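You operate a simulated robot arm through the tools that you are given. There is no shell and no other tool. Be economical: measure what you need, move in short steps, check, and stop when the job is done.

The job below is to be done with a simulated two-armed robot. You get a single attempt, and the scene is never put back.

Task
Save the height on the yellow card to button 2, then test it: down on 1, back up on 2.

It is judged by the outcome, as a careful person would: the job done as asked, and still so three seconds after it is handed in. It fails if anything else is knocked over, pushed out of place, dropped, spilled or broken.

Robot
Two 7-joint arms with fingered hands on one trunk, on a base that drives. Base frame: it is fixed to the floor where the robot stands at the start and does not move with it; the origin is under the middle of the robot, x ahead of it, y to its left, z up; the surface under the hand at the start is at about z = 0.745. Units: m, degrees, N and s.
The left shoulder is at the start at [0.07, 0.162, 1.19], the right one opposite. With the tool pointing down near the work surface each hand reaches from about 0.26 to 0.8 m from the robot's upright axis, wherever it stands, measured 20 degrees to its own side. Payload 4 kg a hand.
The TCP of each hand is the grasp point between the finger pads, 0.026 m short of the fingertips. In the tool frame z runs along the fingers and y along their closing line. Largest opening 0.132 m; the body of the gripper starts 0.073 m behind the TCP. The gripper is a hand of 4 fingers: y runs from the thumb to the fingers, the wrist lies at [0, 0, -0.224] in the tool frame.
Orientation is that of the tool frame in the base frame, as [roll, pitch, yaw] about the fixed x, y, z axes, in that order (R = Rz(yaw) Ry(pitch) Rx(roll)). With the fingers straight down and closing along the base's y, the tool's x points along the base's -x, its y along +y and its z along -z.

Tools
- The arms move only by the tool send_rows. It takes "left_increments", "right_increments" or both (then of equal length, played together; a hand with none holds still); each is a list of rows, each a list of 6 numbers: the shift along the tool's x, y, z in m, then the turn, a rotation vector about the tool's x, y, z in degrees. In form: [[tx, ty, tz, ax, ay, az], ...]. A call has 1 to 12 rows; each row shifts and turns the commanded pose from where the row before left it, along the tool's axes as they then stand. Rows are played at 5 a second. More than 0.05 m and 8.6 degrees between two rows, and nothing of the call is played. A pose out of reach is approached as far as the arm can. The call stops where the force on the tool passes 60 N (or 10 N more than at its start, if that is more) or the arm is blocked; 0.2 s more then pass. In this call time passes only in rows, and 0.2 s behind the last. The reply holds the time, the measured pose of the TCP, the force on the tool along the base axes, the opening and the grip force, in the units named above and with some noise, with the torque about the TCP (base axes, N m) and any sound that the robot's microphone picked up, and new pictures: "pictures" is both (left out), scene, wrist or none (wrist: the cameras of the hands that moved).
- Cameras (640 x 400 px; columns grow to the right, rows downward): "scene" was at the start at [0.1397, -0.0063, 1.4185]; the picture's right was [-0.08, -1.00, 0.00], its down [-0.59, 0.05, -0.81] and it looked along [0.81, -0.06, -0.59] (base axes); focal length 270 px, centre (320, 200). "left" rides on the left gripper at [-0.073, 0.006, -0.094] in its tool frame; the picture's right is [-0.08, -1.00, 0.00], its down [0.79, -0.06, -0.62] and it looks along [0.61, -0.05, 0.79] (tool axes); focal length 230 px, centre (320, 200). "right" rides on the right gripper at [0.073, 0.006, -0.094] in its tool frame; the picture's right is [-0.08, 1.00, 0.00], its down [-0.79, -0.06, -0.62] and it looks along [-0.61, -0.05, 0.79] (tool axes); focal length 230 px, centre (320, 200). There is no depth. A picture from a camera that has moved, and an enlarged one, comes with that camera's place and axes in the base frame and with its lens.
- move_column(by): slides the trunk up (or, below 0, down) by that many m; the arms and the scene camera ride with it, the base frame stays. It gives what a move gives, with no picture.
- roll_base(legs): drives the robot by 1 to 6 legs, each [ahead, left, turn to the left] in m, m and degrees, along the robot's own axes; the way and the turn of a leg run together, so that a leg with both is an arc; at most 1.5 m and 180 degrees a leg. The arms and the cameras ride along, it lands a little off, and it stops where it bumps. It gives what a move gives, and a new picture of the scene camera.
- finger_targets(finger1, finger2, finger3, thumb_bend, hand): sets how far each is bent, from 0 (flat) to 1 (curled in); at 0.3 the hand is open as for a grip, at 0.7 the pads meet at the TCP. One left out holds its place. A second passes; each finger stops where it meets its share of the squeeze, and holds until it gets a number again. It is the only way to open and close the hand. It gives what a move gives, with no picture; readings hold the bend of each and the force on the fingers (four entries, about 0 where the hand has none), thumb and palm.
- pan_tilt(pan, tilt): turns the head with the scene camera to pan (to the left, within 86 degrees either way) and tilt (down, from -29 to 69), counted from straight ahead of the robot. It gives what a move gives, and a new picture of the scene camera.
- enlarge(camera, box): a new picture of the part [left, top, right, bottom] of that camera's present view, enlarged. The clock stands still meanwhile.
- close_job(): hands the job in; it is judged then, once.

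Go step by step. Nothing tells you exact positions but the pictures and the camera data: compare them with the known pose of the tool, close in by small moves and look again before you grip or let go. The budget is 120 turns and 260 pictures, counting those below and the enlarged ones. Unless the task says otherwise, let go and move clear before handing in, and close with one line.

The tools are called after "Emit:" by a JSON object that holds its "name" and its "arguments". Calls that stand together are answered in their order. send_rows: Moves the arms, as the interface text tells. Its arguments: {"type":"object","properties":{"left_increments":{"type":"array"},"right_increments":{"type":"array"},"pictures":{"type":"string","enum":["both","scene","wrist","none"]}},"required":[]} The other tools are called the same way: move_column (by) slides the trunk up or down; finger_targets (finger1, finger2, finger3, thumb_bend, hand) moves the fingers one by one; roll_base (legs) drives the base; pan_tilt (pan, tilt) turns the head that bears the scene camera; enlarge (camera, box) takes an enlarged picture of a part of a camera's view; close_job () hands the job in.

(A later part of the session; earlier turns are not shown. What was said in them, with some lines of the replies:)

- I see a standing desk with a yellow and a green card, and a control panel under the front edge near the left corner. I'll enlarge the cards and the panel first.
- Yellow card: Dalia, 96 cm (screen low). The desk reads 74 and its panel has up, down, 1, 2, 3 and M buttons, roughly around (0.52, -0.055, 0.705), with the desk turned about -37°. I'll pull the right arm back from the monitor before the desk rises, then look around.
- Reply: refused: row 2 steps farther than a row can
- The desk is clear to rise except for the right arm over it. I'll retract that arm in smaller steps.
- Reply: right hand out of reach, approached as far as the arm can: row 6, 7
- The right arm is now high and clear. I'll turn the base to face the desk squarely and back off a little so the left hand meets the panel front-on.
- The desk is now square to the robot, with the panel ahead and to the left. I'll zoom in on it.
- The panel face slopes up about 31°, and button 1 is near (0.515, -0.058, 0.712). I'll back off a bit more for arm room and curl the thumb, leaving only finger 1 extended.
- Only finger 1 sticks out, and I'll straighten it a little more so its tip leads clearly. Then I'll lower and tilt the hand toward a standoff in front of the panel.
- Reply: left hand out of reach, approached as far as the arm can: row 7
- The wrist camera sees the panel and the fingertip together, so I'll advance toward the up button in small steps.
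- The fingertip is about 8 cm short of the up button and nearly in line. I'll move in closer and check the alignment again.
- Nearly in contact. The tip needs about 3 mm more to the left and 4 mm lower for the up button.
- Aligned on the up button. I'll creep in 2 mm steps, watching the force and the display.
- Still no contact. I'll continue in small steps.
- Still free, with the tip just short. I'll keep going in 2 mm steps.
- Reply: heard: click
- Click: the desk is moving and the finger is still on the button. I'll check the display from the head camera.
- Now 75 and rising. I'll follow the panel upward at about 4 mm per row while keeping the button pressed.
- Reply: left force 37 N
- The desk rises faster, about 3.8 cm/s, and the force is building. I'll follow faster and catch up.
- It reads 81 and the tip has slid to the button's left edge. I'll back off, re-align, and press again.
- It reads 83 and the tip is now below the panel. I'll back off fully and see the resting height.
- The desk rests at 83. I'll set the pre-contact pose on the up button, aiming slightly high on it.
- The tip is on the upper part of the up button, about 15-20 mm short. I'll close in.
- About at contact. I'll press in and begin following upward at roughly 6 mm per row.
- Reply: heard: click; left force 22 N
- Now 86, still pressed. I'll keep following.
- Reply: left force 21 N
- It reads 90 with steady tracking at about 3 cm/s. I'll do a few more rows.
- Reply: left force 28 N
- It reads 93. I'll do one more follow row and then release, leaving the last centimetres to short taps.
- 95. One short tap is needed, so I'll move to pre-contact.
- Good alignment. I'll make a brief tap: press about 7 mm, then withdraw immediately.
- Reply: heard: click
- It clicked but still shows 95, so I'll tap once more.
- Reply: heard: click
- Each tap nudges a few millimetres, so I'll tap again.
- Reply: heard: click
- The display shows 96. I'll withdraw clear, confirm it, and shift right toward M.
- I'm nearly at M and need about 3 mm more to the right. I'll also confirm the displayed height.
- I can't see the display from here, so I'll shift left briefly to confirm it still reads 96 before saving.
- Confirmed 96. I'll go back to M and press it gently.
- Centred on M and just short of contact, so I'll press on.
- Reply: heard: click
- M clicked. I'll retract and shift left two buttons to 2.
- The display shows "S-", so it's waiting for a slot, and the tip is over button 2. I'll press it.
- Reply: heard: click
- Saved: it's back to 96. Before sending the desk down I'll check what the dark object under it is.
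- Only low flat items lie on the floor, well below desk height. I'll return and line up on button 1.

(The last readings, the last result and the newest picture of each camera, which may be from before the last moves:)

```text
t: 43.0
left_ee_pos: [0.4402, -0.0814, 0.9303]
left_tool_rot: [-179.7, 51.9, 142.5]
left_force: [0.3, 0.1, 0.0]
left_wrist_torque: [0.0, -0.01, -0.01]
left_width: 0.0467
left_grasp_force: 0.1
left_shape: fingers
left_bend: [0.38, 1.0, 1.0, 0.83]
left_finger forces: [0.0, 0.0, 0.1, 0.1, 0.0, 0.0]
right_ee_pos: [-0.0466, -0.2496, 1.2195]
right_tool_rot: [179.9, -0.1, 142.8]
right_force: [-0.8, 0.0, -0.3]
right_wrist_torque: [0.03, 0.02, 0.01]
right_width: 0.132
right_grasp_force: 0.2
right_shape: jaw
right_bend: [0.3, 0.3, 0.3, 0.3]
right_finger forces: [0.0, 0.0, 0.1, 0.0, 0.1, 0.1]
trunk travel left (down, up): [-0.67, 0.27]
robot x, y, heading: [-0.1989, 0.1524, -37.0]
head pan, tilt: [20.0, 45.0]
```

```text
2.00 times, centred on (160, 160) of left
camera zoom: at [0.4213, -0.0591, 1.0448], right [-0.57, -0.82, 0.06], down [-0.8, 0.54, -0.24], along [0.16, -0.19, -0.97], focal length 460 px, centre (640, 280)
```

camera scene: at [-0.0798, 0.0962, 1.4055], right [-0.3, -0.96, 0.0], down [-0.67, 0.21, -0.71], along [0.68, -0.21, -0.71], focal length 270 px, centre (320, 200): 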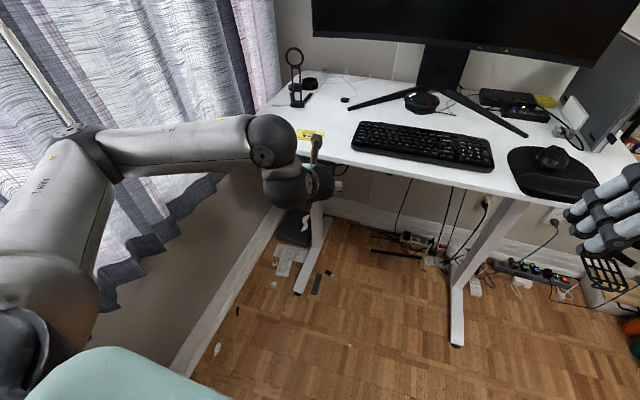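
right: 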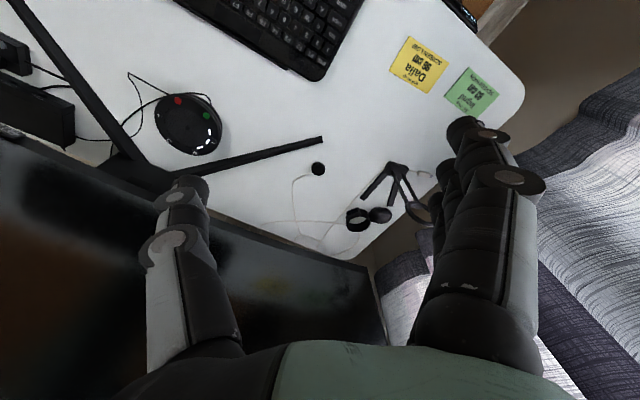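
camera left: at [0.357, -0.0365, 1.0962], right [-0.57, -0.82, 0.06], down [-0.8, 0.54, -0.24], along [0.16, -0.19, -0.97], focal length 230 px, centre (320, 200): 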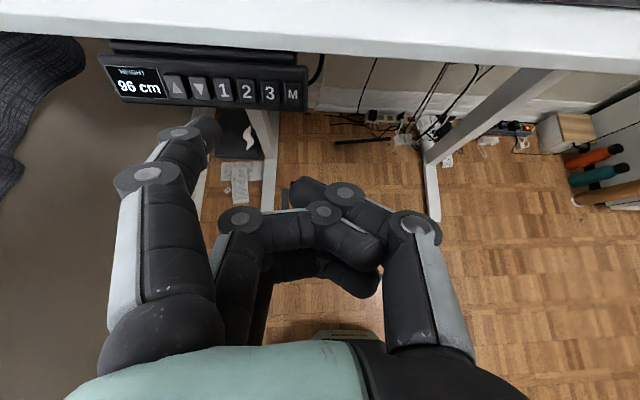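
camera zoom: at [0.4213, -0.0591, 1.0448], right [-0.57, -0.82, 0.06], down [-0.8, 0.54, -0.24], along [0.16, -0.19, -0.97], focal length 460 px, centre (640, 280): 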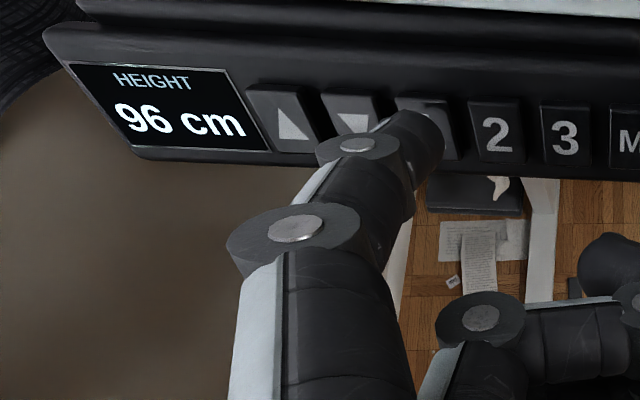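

Over button 1. I'll press, then withdraw back and up out of the way while the desk lowers.

Emit:
{"name": "send_rows", "arguments": {"left_increments": [[0, 0, 0.008, 0, 0, 0], [0, 0, 0.004, 0, 0, 0], [0, 0, 0.002, 0, 0, 0], [0, 0, -0.03, 0, 0, 0], [0, 0, -0.04, 0, 0, 0]], "pictures": "wrist"}}

```text
t: 44.2
left_ee_pos: [0.4046, -0.0536, 0.966]
left_tool_rot: [-179.6, 52.0, 142.6]
left_force: [-0.6, -0.1, 0.0]
left_wrist_torque: [0.0, -0.01, -0.03]
left_width: 0.0467
left_grasp_force: 0.1
left_shape: fingers
left_bend: [0.38, 1.0, 1.0, 0.83]
left_finger forces: [0.0, 0.1, 0.1, 0.0, 0.0, 0.0]
right_ee_pos: [-0.048, -0.2496, 1.2205]
right_tool_rot: [179.9, 0.1, 142.7]
right_force: [0.5, 0.0, 0.1]
right_wrist_torque: [0.0, -0.01, -0.01]
right_width: 0.1316
right_grasp_force: 0.0
right_shape: jaw
right_bend: [0.3, 0.3, 0.3, 0.3]
right_finger forces: [0.0, 0.1, 0.1, 0.1, 0.0, 0.1]
trunk travel left (down, up): [-0.67, 0.27]
robot x, y, heading: [-0.1947, 0.1492, -37.1]
head pan, tilt: [20.0, 45.0]
heard: click
camera left: at [0.3858, -0.032, 1.0815], right [-0.57, -0.82, 0.07], down [-0.8, 0.54, -0.24], along [0.16, -0.19, -0.97], focal length 230 px, centre (320, 200)
```

left: 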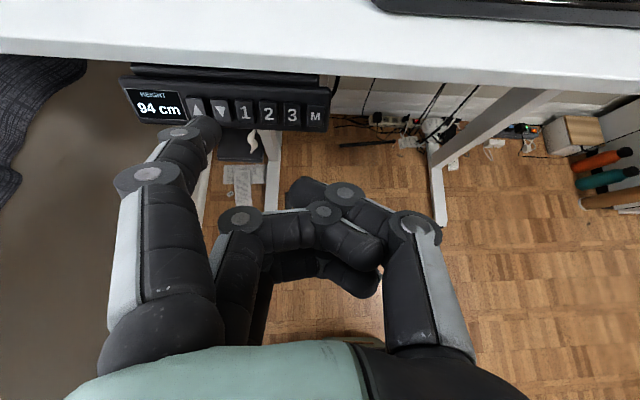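

It's lowering on its own (94). I'll wait and watch.

Emit:
{"name": "send_rows", "arguments": {"left_increments": [[0, 0, 0, 0, 0, 0], [0, 0, 0, 0, 0, 0], [0, 0, 0, 0, 0, 0], [0, 0, 0, 0, 0, 0], [0, 0, 0, 0, 0, 0], [0, 0, 0, 0, 0, 0], [0, 0, 0, 0, 0, 0], [0, 0, 0, 0, 0, 0], [0, 0, 0, 0, 0, 0], [0, 0, 0, 0, 0, 0], [0, 0, 0, 0, 0, 0], [0, 0, 0, 0, 0, 0]], "pictures": "both"}}

```text
t: 46.8
left_ee_pos: [0.4067, -0.0543, 0.9656]
left_tool_rot: [-179.5, 52.0, 142.7]
left_force: [-0.1, 0.7, 0.5]
left_wrist_torque: [0.0, -0.03, -0.05]
left_width: 0.0469
left_grasp_force: 0.2
left_shape: fingers
left_bend: [0.38, 1.0, 1.0, 0.83]
left_finger forces: [0.1, 0.1, 0.0, 0.0, 0.0, 0.1]
right_ee_pos: [-0.0469, -0.2479, 1.2195]
right_tool_rot: [179.9, -0.1, 142.6]
right_force: [0.1, 0.0, 0.1]
right_wrist_torque: [-0.02, 0.0, -0.01]
right_width: 0.1317
right_grasp_force: 0.0
right_shape: jaw
right_bend: [0.3, 0.3, 0.3, 0.3]
right_finger forces: [0.0, 0.0, 0.0, 0.1, 0.0, 0.0]
trunk travel left (down, up): [-0.67, 0.27]
robot x, y, heading: [-0.1971, 0.152, -37.3]
head pan, tilt: [20.0, 45.0]
camera scene: at [-0.078, 0.0965, 1.4054], right [-0.3, -0.96, 0.0], down [-0.68, 0.21, -0.71], along [0.68, -0.21, -0.71], focal length 270 px, centre (320, 200)
camera left: at [0.3871, -0.0324, 1.0805], right [-0.57, -0.82, 0.07], down [-0.8, 0.54, -0.24], along [0.16, -0.19, -0.97], focal length 230 px, centre (320, 200)
```

scene: 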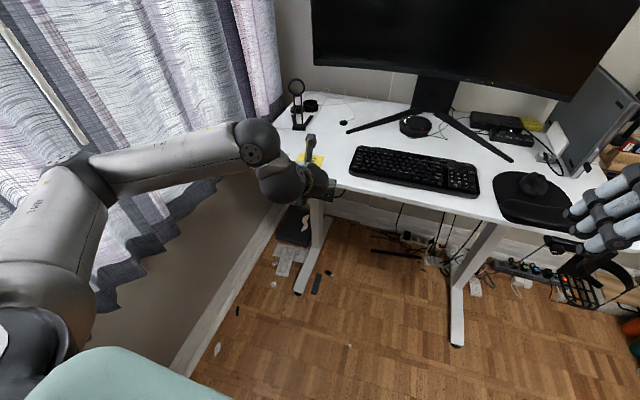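
left: 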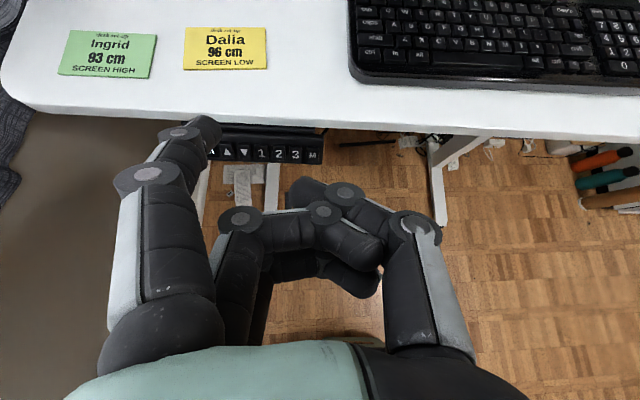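

Still lowering. I'll wait on.

Emit:
{"name": "send_rows", "arguments": {"left_increments": [[0, 0, 0, 0, 0, 0], [0, 0, 0, 0, 0, 0], [0, 0, 0, 0, 0, 0], [0, 0, 0, 0, 0, 0], [0, 0, 0, 0, 0, 0], [0, 0, 0, 0, 0, 0], [0, 0, 0, 0, 0, 0], [0, 0, 0, 0, 0, 0], [0, 0, 0, 0, 0, 0], [0, 0, 0, 0, 0, 0], [0, 0, 0, 0, 0, 0], [0, 0, 0, 0, 0, 0]], "pictures": "none"}}

Emit:
{"name": "send_rows", "arguments": {"left_increments": [[0, 0, 0, 0, 0, 0], [0, 0, 0, 0, 0, 0], [0, 0, 0, 0, 0, 0], [0, 0, 0, 0, 0, 0], [0, 0, 0, 0, 0, 0], [0, 0, 0, 0, 0, 0], [0, 0, 0, 0, 0, 0], [0, 0, 0, 0, 0, 0], [0, 0, 0, 0, 0, 0], [0, 0, 0, 0, 0, 0], [0, 0, 0, 0, 0, 0], [0, 0, 0, 0, 0, 0]], "pictures": "both"}}

```text
t: 49.4
left_ee_pos: [0.4052, -0.0542, 0.9667]
left_tool_rot: [-179.6, 51.8, 142.6]
left_force: [-0.3, -0.4, -0.1]
left_wrist_torque: [-0.04, 0.03, 0.02]
left_width: 0.0467
left_grasp_force: 0.1
left_shape: fingers
left_bend: [0.38, 1.0, 1.0, 0.83]
left_finger forces: [0.0, 0.1, 0.0, 0.0, 0.0, 0.1]
right_ee_pos: [-0.0453, -0.2492, 1.2194]
right_tool_rot: [-180.0, -0.1, 142.7]
right_force: [-0.1, -1.3, 0.1]
right_wrist_torque: [-0.01, 0.0, 0.02]
right_width: 0.1318
right_grasp_force: 0.1
right_shape: jaw
right_bend: [0.3, 0.3, 0.3, 0.3]
right_finger forces: [0.0, 0.0, 0.0, 0.1, 0.1, 0.0]
trunk travel left (down, up): [-0.67, 0.27]
robot x, y, heading: [-0.1994, 0.1501, -37.1]
head pan, tilt: [20.0, 45.0]
```

```text
t: 52.0
left_ee_pos: [0.4073, -0.0525, 0.9658]
left_tool_rot: [-179.5, 51.9, 142.6]
left_force: [0.4, 0.3, -1.2]
left_wrist_torque: [0.01, 0.01, 0.05]
left_width: 0.0468
left_grasp_force: 0.1
left_shape: fingers
left_bend: [0.38, 1.0, 1.0, 0.83]
left_finger forces: [0.0, 0.0, 0.0, 0.0, 0.0, 0.1]
right_ee_pos: [-0.0464, -0.2492, 1.2194]
right_tool_rot: [-180.0, -0.1, 142.7]
right_force: [-0.2, -0.1, 0.3]
right_wrist_torque: [-0.01, -0.01, -0.01]
right_width: 0.1318
right_grasp_force: 0.0
right_shape: jaw
right_bend: [0.3, 0.3, 0.3, 0.3]
right_finger forces: [0.0, 0.0, 0.0, 0.1, 0.0, 0.1]
trunk travel left (down, up): [-0.67, 0.27]
robot x, y, heading: [-0.2011, 0.1508, -37.2]
head pan, tilt: [20.0, 45.0]
camera scene: at [-0.078, 0.0965, 1.4054], right [-0.3, -0.96, 0.0], down [-0.68, 0.21, -0.71], along [0.68, -0.21, -0.71], focal length 270 px, centre (320, 200)
camera left: at [0.3871, -0.0324, 1.0805], right [-0.57, -0.82, 0.07], down [-0.8, 0.54, -0.24], along [0.16, -0.19, -0.97], focal length 230 px, centre (320, 200)
```

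scene: 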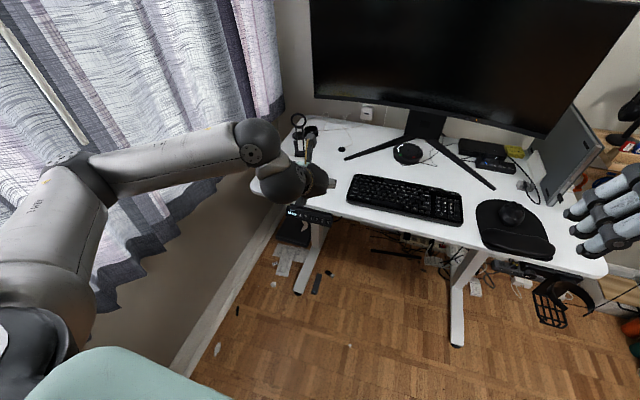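
left: 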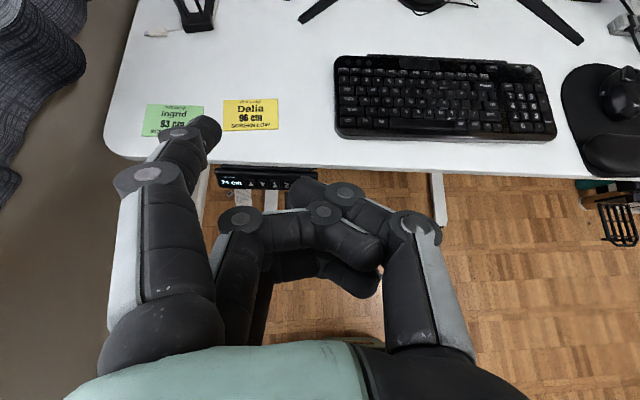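

Down at the old height. I'll read the display closely and bring the hand down to button 2's standoff.

Emit:
{"name": "send_rows", "arguments": {"left_increments": [[0.0314, -0.0038, 0.0246, 0, 0, 0], [0.0314, -0.0038, 0.0246, 0, 0, 0], [0.0314, -0.0038, 0.0246, 0, 0, 0], [0.0314, -0.0038, 0.0246, 0, 0, 0], [0.0314, -0.0038, 0.0246, 0, 0, 0], [0.0314, -0.0038, 0.0246, 0, 0, 0]], "pictures": "wrist"}}

Emit:
{"name": "enlarge", "arguments": {"camera": "left", "box": [0, 40, 400, 290]}}

```text
t: 53.4
left_ee_pos: [0.392, -0.0725, 0.7254]
left_tool_rot: [-179.6, 51.9, 142.6]
left_force: [0.1, 0.3, -0.3]
left_wrist_torque: [0.02, -0.01, -0.03]
left_width: 0.0469
left_grasp_force: 0.1
left_shape: fingers
left_bend: [0.38, 1.0, 1.0, 0.83]
left_finger forces: [0.0, 0.0, 0.1, 0.1, 0.0, 0.0]
right_ee_pos: [-0.0451, -0.25, 1.2197]
right_tool_rot: [-180.0, -0.1, 142.6]
right_force: [-0.2, 0.1, 1.0]
right_wrist_torque: [0.02, 0.01, -0.02]
right_width: 0.1318
right_grasp_force: 0.0
right_shape: jaw
right_bend: [0.3, 0.3, 0.3, 0.3]
right_finger forces: [0.0, 0.1, 0.0, 0.1, 0.1, 0.0]
trunk travel left (down, up): [-0.67, 0.27]
robot x, y, heading: [-0.2001, 0.1509, -37.4]
head pan, tilt: [20.0, 45.0]
camera left: at [0.3735, -0.0515, 0.8403], right [-0.57, -0.82, 0.07], down [-0.8, 0.54, -0.24], along [0.16, -0.19, -0.97], focal length 230 px, centre (320, 200)
```

left: 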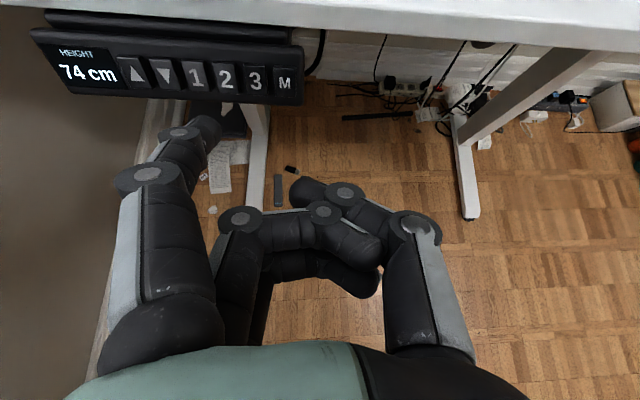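

```text
1.60 times, centred on (200, 165) of left
camera zoom: at [0.3735, -0.0515, 0.8403], right [-0.57, -0.82, 0.07], down [-0.8, 0.54, -0.24], along [0.16, -0.19, -0.97], focal length 368 px, centre (512, 256)
```

zoom: 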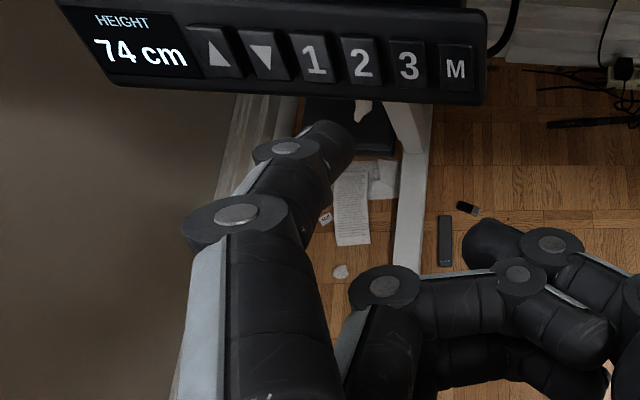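

74 confirmed. I'll move to pre-contact on button 2.

Emit:
{"name": "send_rows", "arguments": {"left_increments": [[-0.0147, 0.001, 0.015, 0, 0, 0], [0, 0, 0.03, 0, 0, 0]], "pictures": "none"}}

Emit:
{"name": "enlarge", "arguments": {"camera": "left", "box": [0, 60, 320, 260]}}

```text
t: 54.0
left_ee_pos: [0.4272, -0.1004, 0.7097]
left_tool_rot: [-179.6, 51.8, 142.6]
left_force: [1.6, -0.5, -0.5]
left_wrist_torque: [0.0, 0.0, -0.02]
left_width: 0.0467
left_grasp_force: 0.1
left_shape: fingers
left_bend: [0.38, 1.0, 1.0, 0.83]
left_finger forces: [0.0, 0.1, 0.0, 0.0, 0.0, 0.0]
right_ee_pos: [-0.0459, -0.2492, 1.2186]
right_tool_rot: [179.9, -0.1, 142.7]
right_force: [-0.1, -0.6, 0.6]
right_wrist_torque: [-0.02, 0.02, -0.04]
right_width: 0.132
right_grasp_force: 0.1
right_shape: jaw
right_bend: [0.3, 0.3, 0.3, 0.3]
right_finger forces: [0.0, 0.1, 0.0, 0.1, 0.0, 0.0]
trunk travel left (down, up): [-0.67, 0.27]
robot x, y, heading: [-0.1936, 0.147, -37.0]
head pan, tilt: [20.0, 45.0]
```

```text
2.00 times, centred on (160, 160) of left
camera zoom: at [0.4088, -0.0782, 0.8239], right [-0.57, -0.82, 0.07], down [-0.81, 0.54, -0.24], along [0.16, -0.19, -0.97], focal length 460 px, centre (640, 280)
```

zoom: 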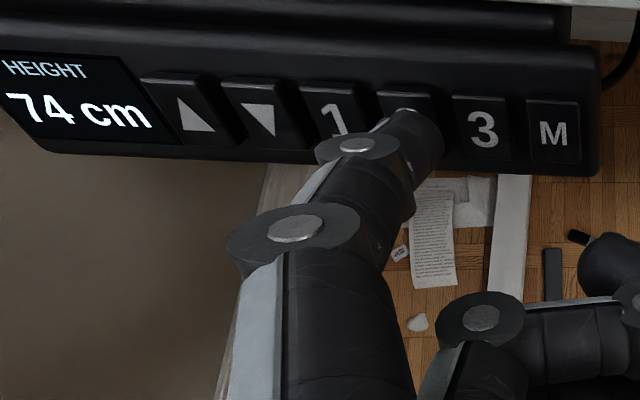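

The tip needs about 4 mm left. Then I'll press 2 and withdraw straight back, clear of the rising desk.

Emit:
{"name": "send_rows", "arguments": {"left_increments": [[-0.001, 0.004, 0.004, 0, 0, 0], [0, 0, 0.004, 0, 0, 0], [0, 0, 0.003, 0, 0, 0], [0, 0, 0.002, 0, 0, 0], [0, 0, -0.03, 0, 0, 0], [0.025, 0, -0.0315, 0, 0, 0], [0.025, 0, -0.0315, 0, 0, 0]], "pictures": "wrist"}}

```text
t: 55.6
left_ee_pos: [0.3543, -0.0394, 0.7211]
left_tool_rot: [-179.5, 51.9, 142.7]
left_force: [0.6, 0.7, -0.5]
left_wrist_torque: [-0.01, 0.01, -0.03]
left_width: 0.0468
left_grasp_force: 0.1
left_shape: fingers
left_bend: [0.38, 1.0, 1.0, 0.83]
left_finger forces: [0.0, 0.1, 0.1, 0.0, 0.0, 0.0]
right_ee_pos: [-0.0456, -0.2478, 1.2207]
right_tool_rot: [-180.0, -0.1, 142.7]
right_force: [-0.1, -0.1, -0.8]
right_wrist_torque: [-0.01, -0.01, 0.03]
right_width: 0.1317
right_grasp_force: 0.0
right_shape: jaw
right_bend: [0.3, 0.3, 0.3, 0.3]
right_finger forces: [0.0, 0.1, 0.0, 0.1, 0.0, 0.0]
trunk travel left (down, up): [-0.67, 0.27]
robot x, y, heading: [-0.1985, 0.1497, -37.3]
head pan, tilt: [20.0, 45.0]
heard: click
camera left: at [0.3365, -0.0165, 0.8359], right [-0.57, -0.82, 0.07], down [-0.81, 0.54, -0.24], along [0.16, -0.19, -0.97], focal length 230 px, centre (320, 200)
```

left: 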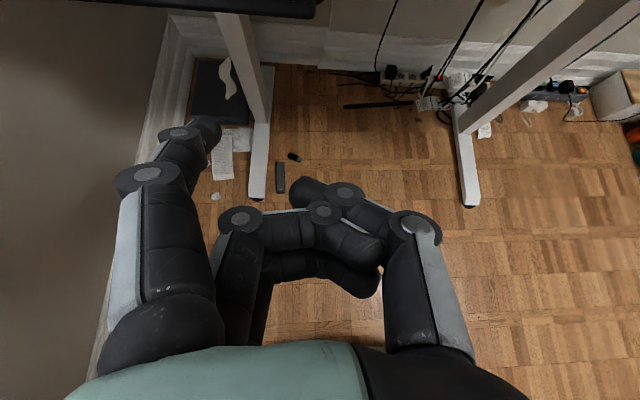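

Clicked, and the desk is rising. I'll wait for it.

Emit:
{"name": "send_rows", "arguments": {"left_increments": [[0, 0, 0, 0, 0, 0], [0, 0, 0, 0, 0, 0], [0, 0, 0, 0, 0, 0], [0, 0, 0, 0, 0, 0], [0, 0, 0, 0, 0, 0], [0, 0, 0, 0, 0, 0], [0, 0, 0, 0, 0, 0], [0, 0, 0, 0, 0, 0], [0, 0, 0, 0, 0, 0], [0, 0, 0, 0, 0, 0], [0, 0, 0, 0, 0, 0], [0, 0, 0, 0, 0, 0]], "pictures": "scene"}}

Emit:
{"name": "send_rows", "arguments": {"left_increments": [[0, 0, 0, 0, 0, 0], [0, 0, 0, 0, 0, 0], [0, 0, 0, 0, 0, 0], [0, 0, 0, 0, 0, 0], [0, 0, 0, 0, 0, 0], [0, 0, 0, 0, 0, 0], [0, 0, 0, 0, 0, 0], [0, 0, 0, 0, 0, 0], [0, 0, 0, 0, 0, 0], [0, 0, 0, 0, 0, 0], [0, 0, 0, 0, 0, 0], [0, 0, 0, 0, 0, 0]], "pictures": "none"}}

Emit:
{"name": "send_rows", "arguments": {"left_increments": [[0, 0, 0, 0, 0, 0], [0, 0, 0, 0, 0, 0], [0, 0, 0, 0, 0, 0], [0, 0, 0, 0, 0, 0], [0, 0, 0, 0, 0, 0], [0, 0, 0, 0, 0, 0], [0, 0, 0, 0, 0, 0], [0, 0, 0, 0, 0, 0], [0, 0, 0, 0, 0, 0], [0, 0, 0, 0, 0, 0]], "pictures": "scene"}}

Emit:
{"name": "enlarge", "arguments": {"camera": "scene", "box": [250, 120, 410, 220]}}

```text
t: 58.2
left_ee_pos: [0.3551, -0.0396, 0.7206]
left_tool_rot: [-179.5, 51.8, 142.7]
left_force: [-0.1, -0.1, 0.8]
left_wrist_torque: [0.0, -0.02, -0.01]
left_width: 0.0469
left_grasp_force: 0.0
left_shape: fingers
left_bend: [0.38, 1.0, 1.0, 0.83]
left_finger forces: [0.0, 0.0, 0.1, 0.0, 0.0, 0.0]
right_ee_pos: [-0.0466, -0.2487, 1.22]
right_tool_rot: [180.0, 0.0, 142.7]
right_force: [0.4, -0.2, 0.5]
right_wrist_torque: [0.01, -0.01, 0.0]
right_width: 0.1317
right_grasp_force: 0.0
right_shape: jaw
right_bend: [0.3, 0.3, 0.3, 0.3]
right_finger forces: [0.1, 0.0, 0.1, 0.0, 0.0, 0.0]
trunk travel left (down, up): [-0.67, 0.27]
robot x, y, heading: [-0.1966, 0.1484, -37.4]
head pan, tilt: [20.0, 45.0]
camera scene: at [-0.078, 0.0965, 1.4054], right [-0.3, -0.96, 0.0], down [-0.68, 0.21, -0.71], along [0.68, -0.21, -0.71], focal length 270 px, centre (320, 200)
```

scene: 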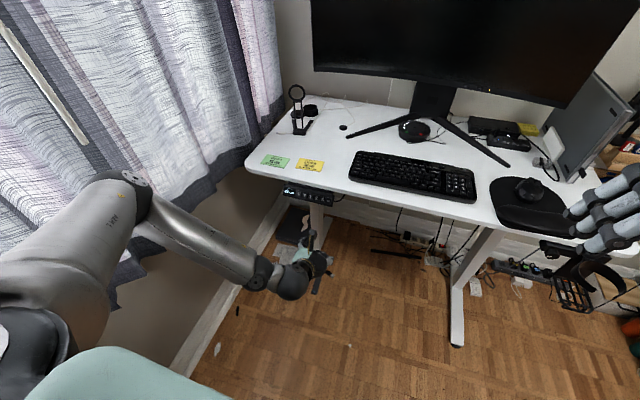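

```text
t: 60.8
left_ee_pos: [0.356, -0.0394, 0.72]
left_tool_rot: [-179.4, 51.9, 142.6]
left_force: [-0.2, 0.1, -0.3]
left_wrist_torque: [0.0, -0.02, 0.01]
left_width: 0.0468
left_grasp_force: 0.1
left_shape: fingers
left_bend: [0.38, 1.0, 1.0, 0.83]
left_finger forces: [0.0, 0.0, 0.1, 0.1, 0.0, 0.0]
right_ee_pos: [-0.0457, -0.2487, 1.2188]
right_tool_rot: [-180.0, -0.1, 142.7]
right_force: [0.4, 0.1, -1.1]
right_wrist_torque: [0.0, 0.05, 0.01]
right_width: 0.1317
right_grasp_force: 0.0
right_shape: jaw
right_bend: [0.3, 0.3, 0.3, 0.3]
right_finger forces: [0.0, 0.0, 0.0, 0.0, 0.0, 0.0]
trunk travel left (down, up): [-0.67, 0.27]
robot x, y, heading: [-0.1993, 0.1481, -37.2]
head pan, tilt: [20.0, 45.0]
```

```text
t: 63.0
left_ee_pos: [0.3559, -0.0405, 0.7212]
left_tool_rot: [-179.5, 51.9, 142.6]
left_force: [-0.6, 0.5, -0.5]
left_wrist_torque: [0.03, -0.03, 0.03]
left_width: 0.0469
left_grasp_force: 0.0
left_shape: fingers
left_bend: [0.38, 1.0, 1.0, 0.83]
left_finger forces: [0.1, 0.1, 0.0, 0.0, 0.1, 0.0]
right_ee_pos: [-0.046, -0.2482, 1.2199]
right_tool_rot: [-180.0, -0.1, 142.8]
right_force: [-0.7, -0.1, 0.9]
right_wrist_torque: [0.0, -0.01, -0.01]
right_width: 0.1318
right_grasp_force: 0.0
right_shape: jaw
right_bend: [0.3, 0.3, 0.3, 0.3]
right_finger forces: [0.1, 0.0, 0.1, 0.1, 0.1, 0.1]
trunk travel left (down, up): [-0.67, 0.27]
robot x, y, heading: [-0.1963, 0.1525, -37.2]
head pan, tilt: [20.0, 45.0]
camera scene: at [-0.078, 0.0965, 1.4054], right [-0.3, -0.96, 0.0], down [-0.68, 0.21, -0.71], along [0.68, -0.21, -0.71], focal length 270 px, centre (320, 200)
```

scene: 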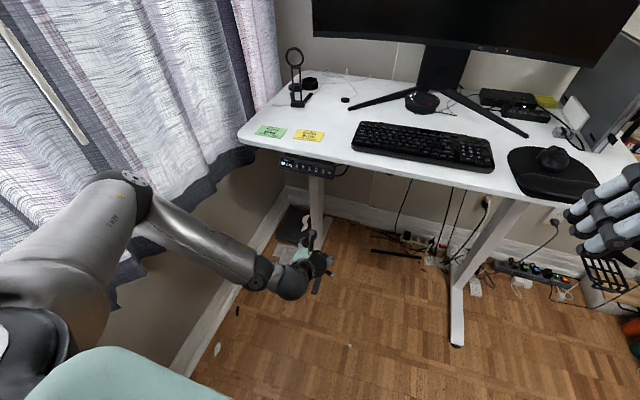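

```text
4.00 times, centred on (330, 170) of scene
camera zoom: at [-0.078, 0.0965, 1.4054], right [-0.3, -0.96, 0.0], down [-0.68, 0.21, -0.71], along [0.68, -0.21, -0.71], focal length 1081 px, centre (280, 320)
```

zoom: 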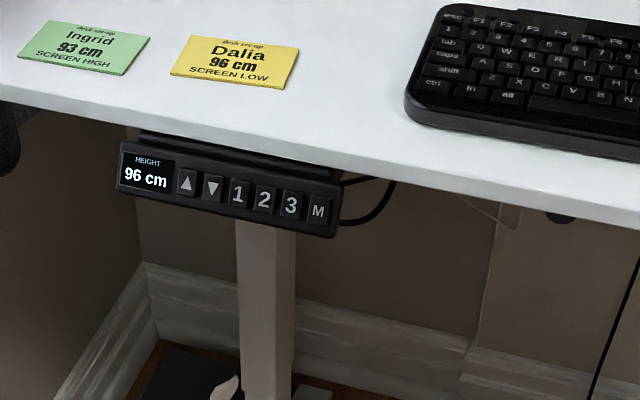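

The desk has come back up to 96 cm on button 2, the hand is clear, and nothing on the desk looks disturbed.

Emit:
{"name": "close_job", "arguments": {}}

```text
The job is handed in.
```

The yellow card's 96 cm is saved to button 2. In the test, button 1 took the desk down to 74 cm and button 2 brought it back up to 96 cm, where it is now.
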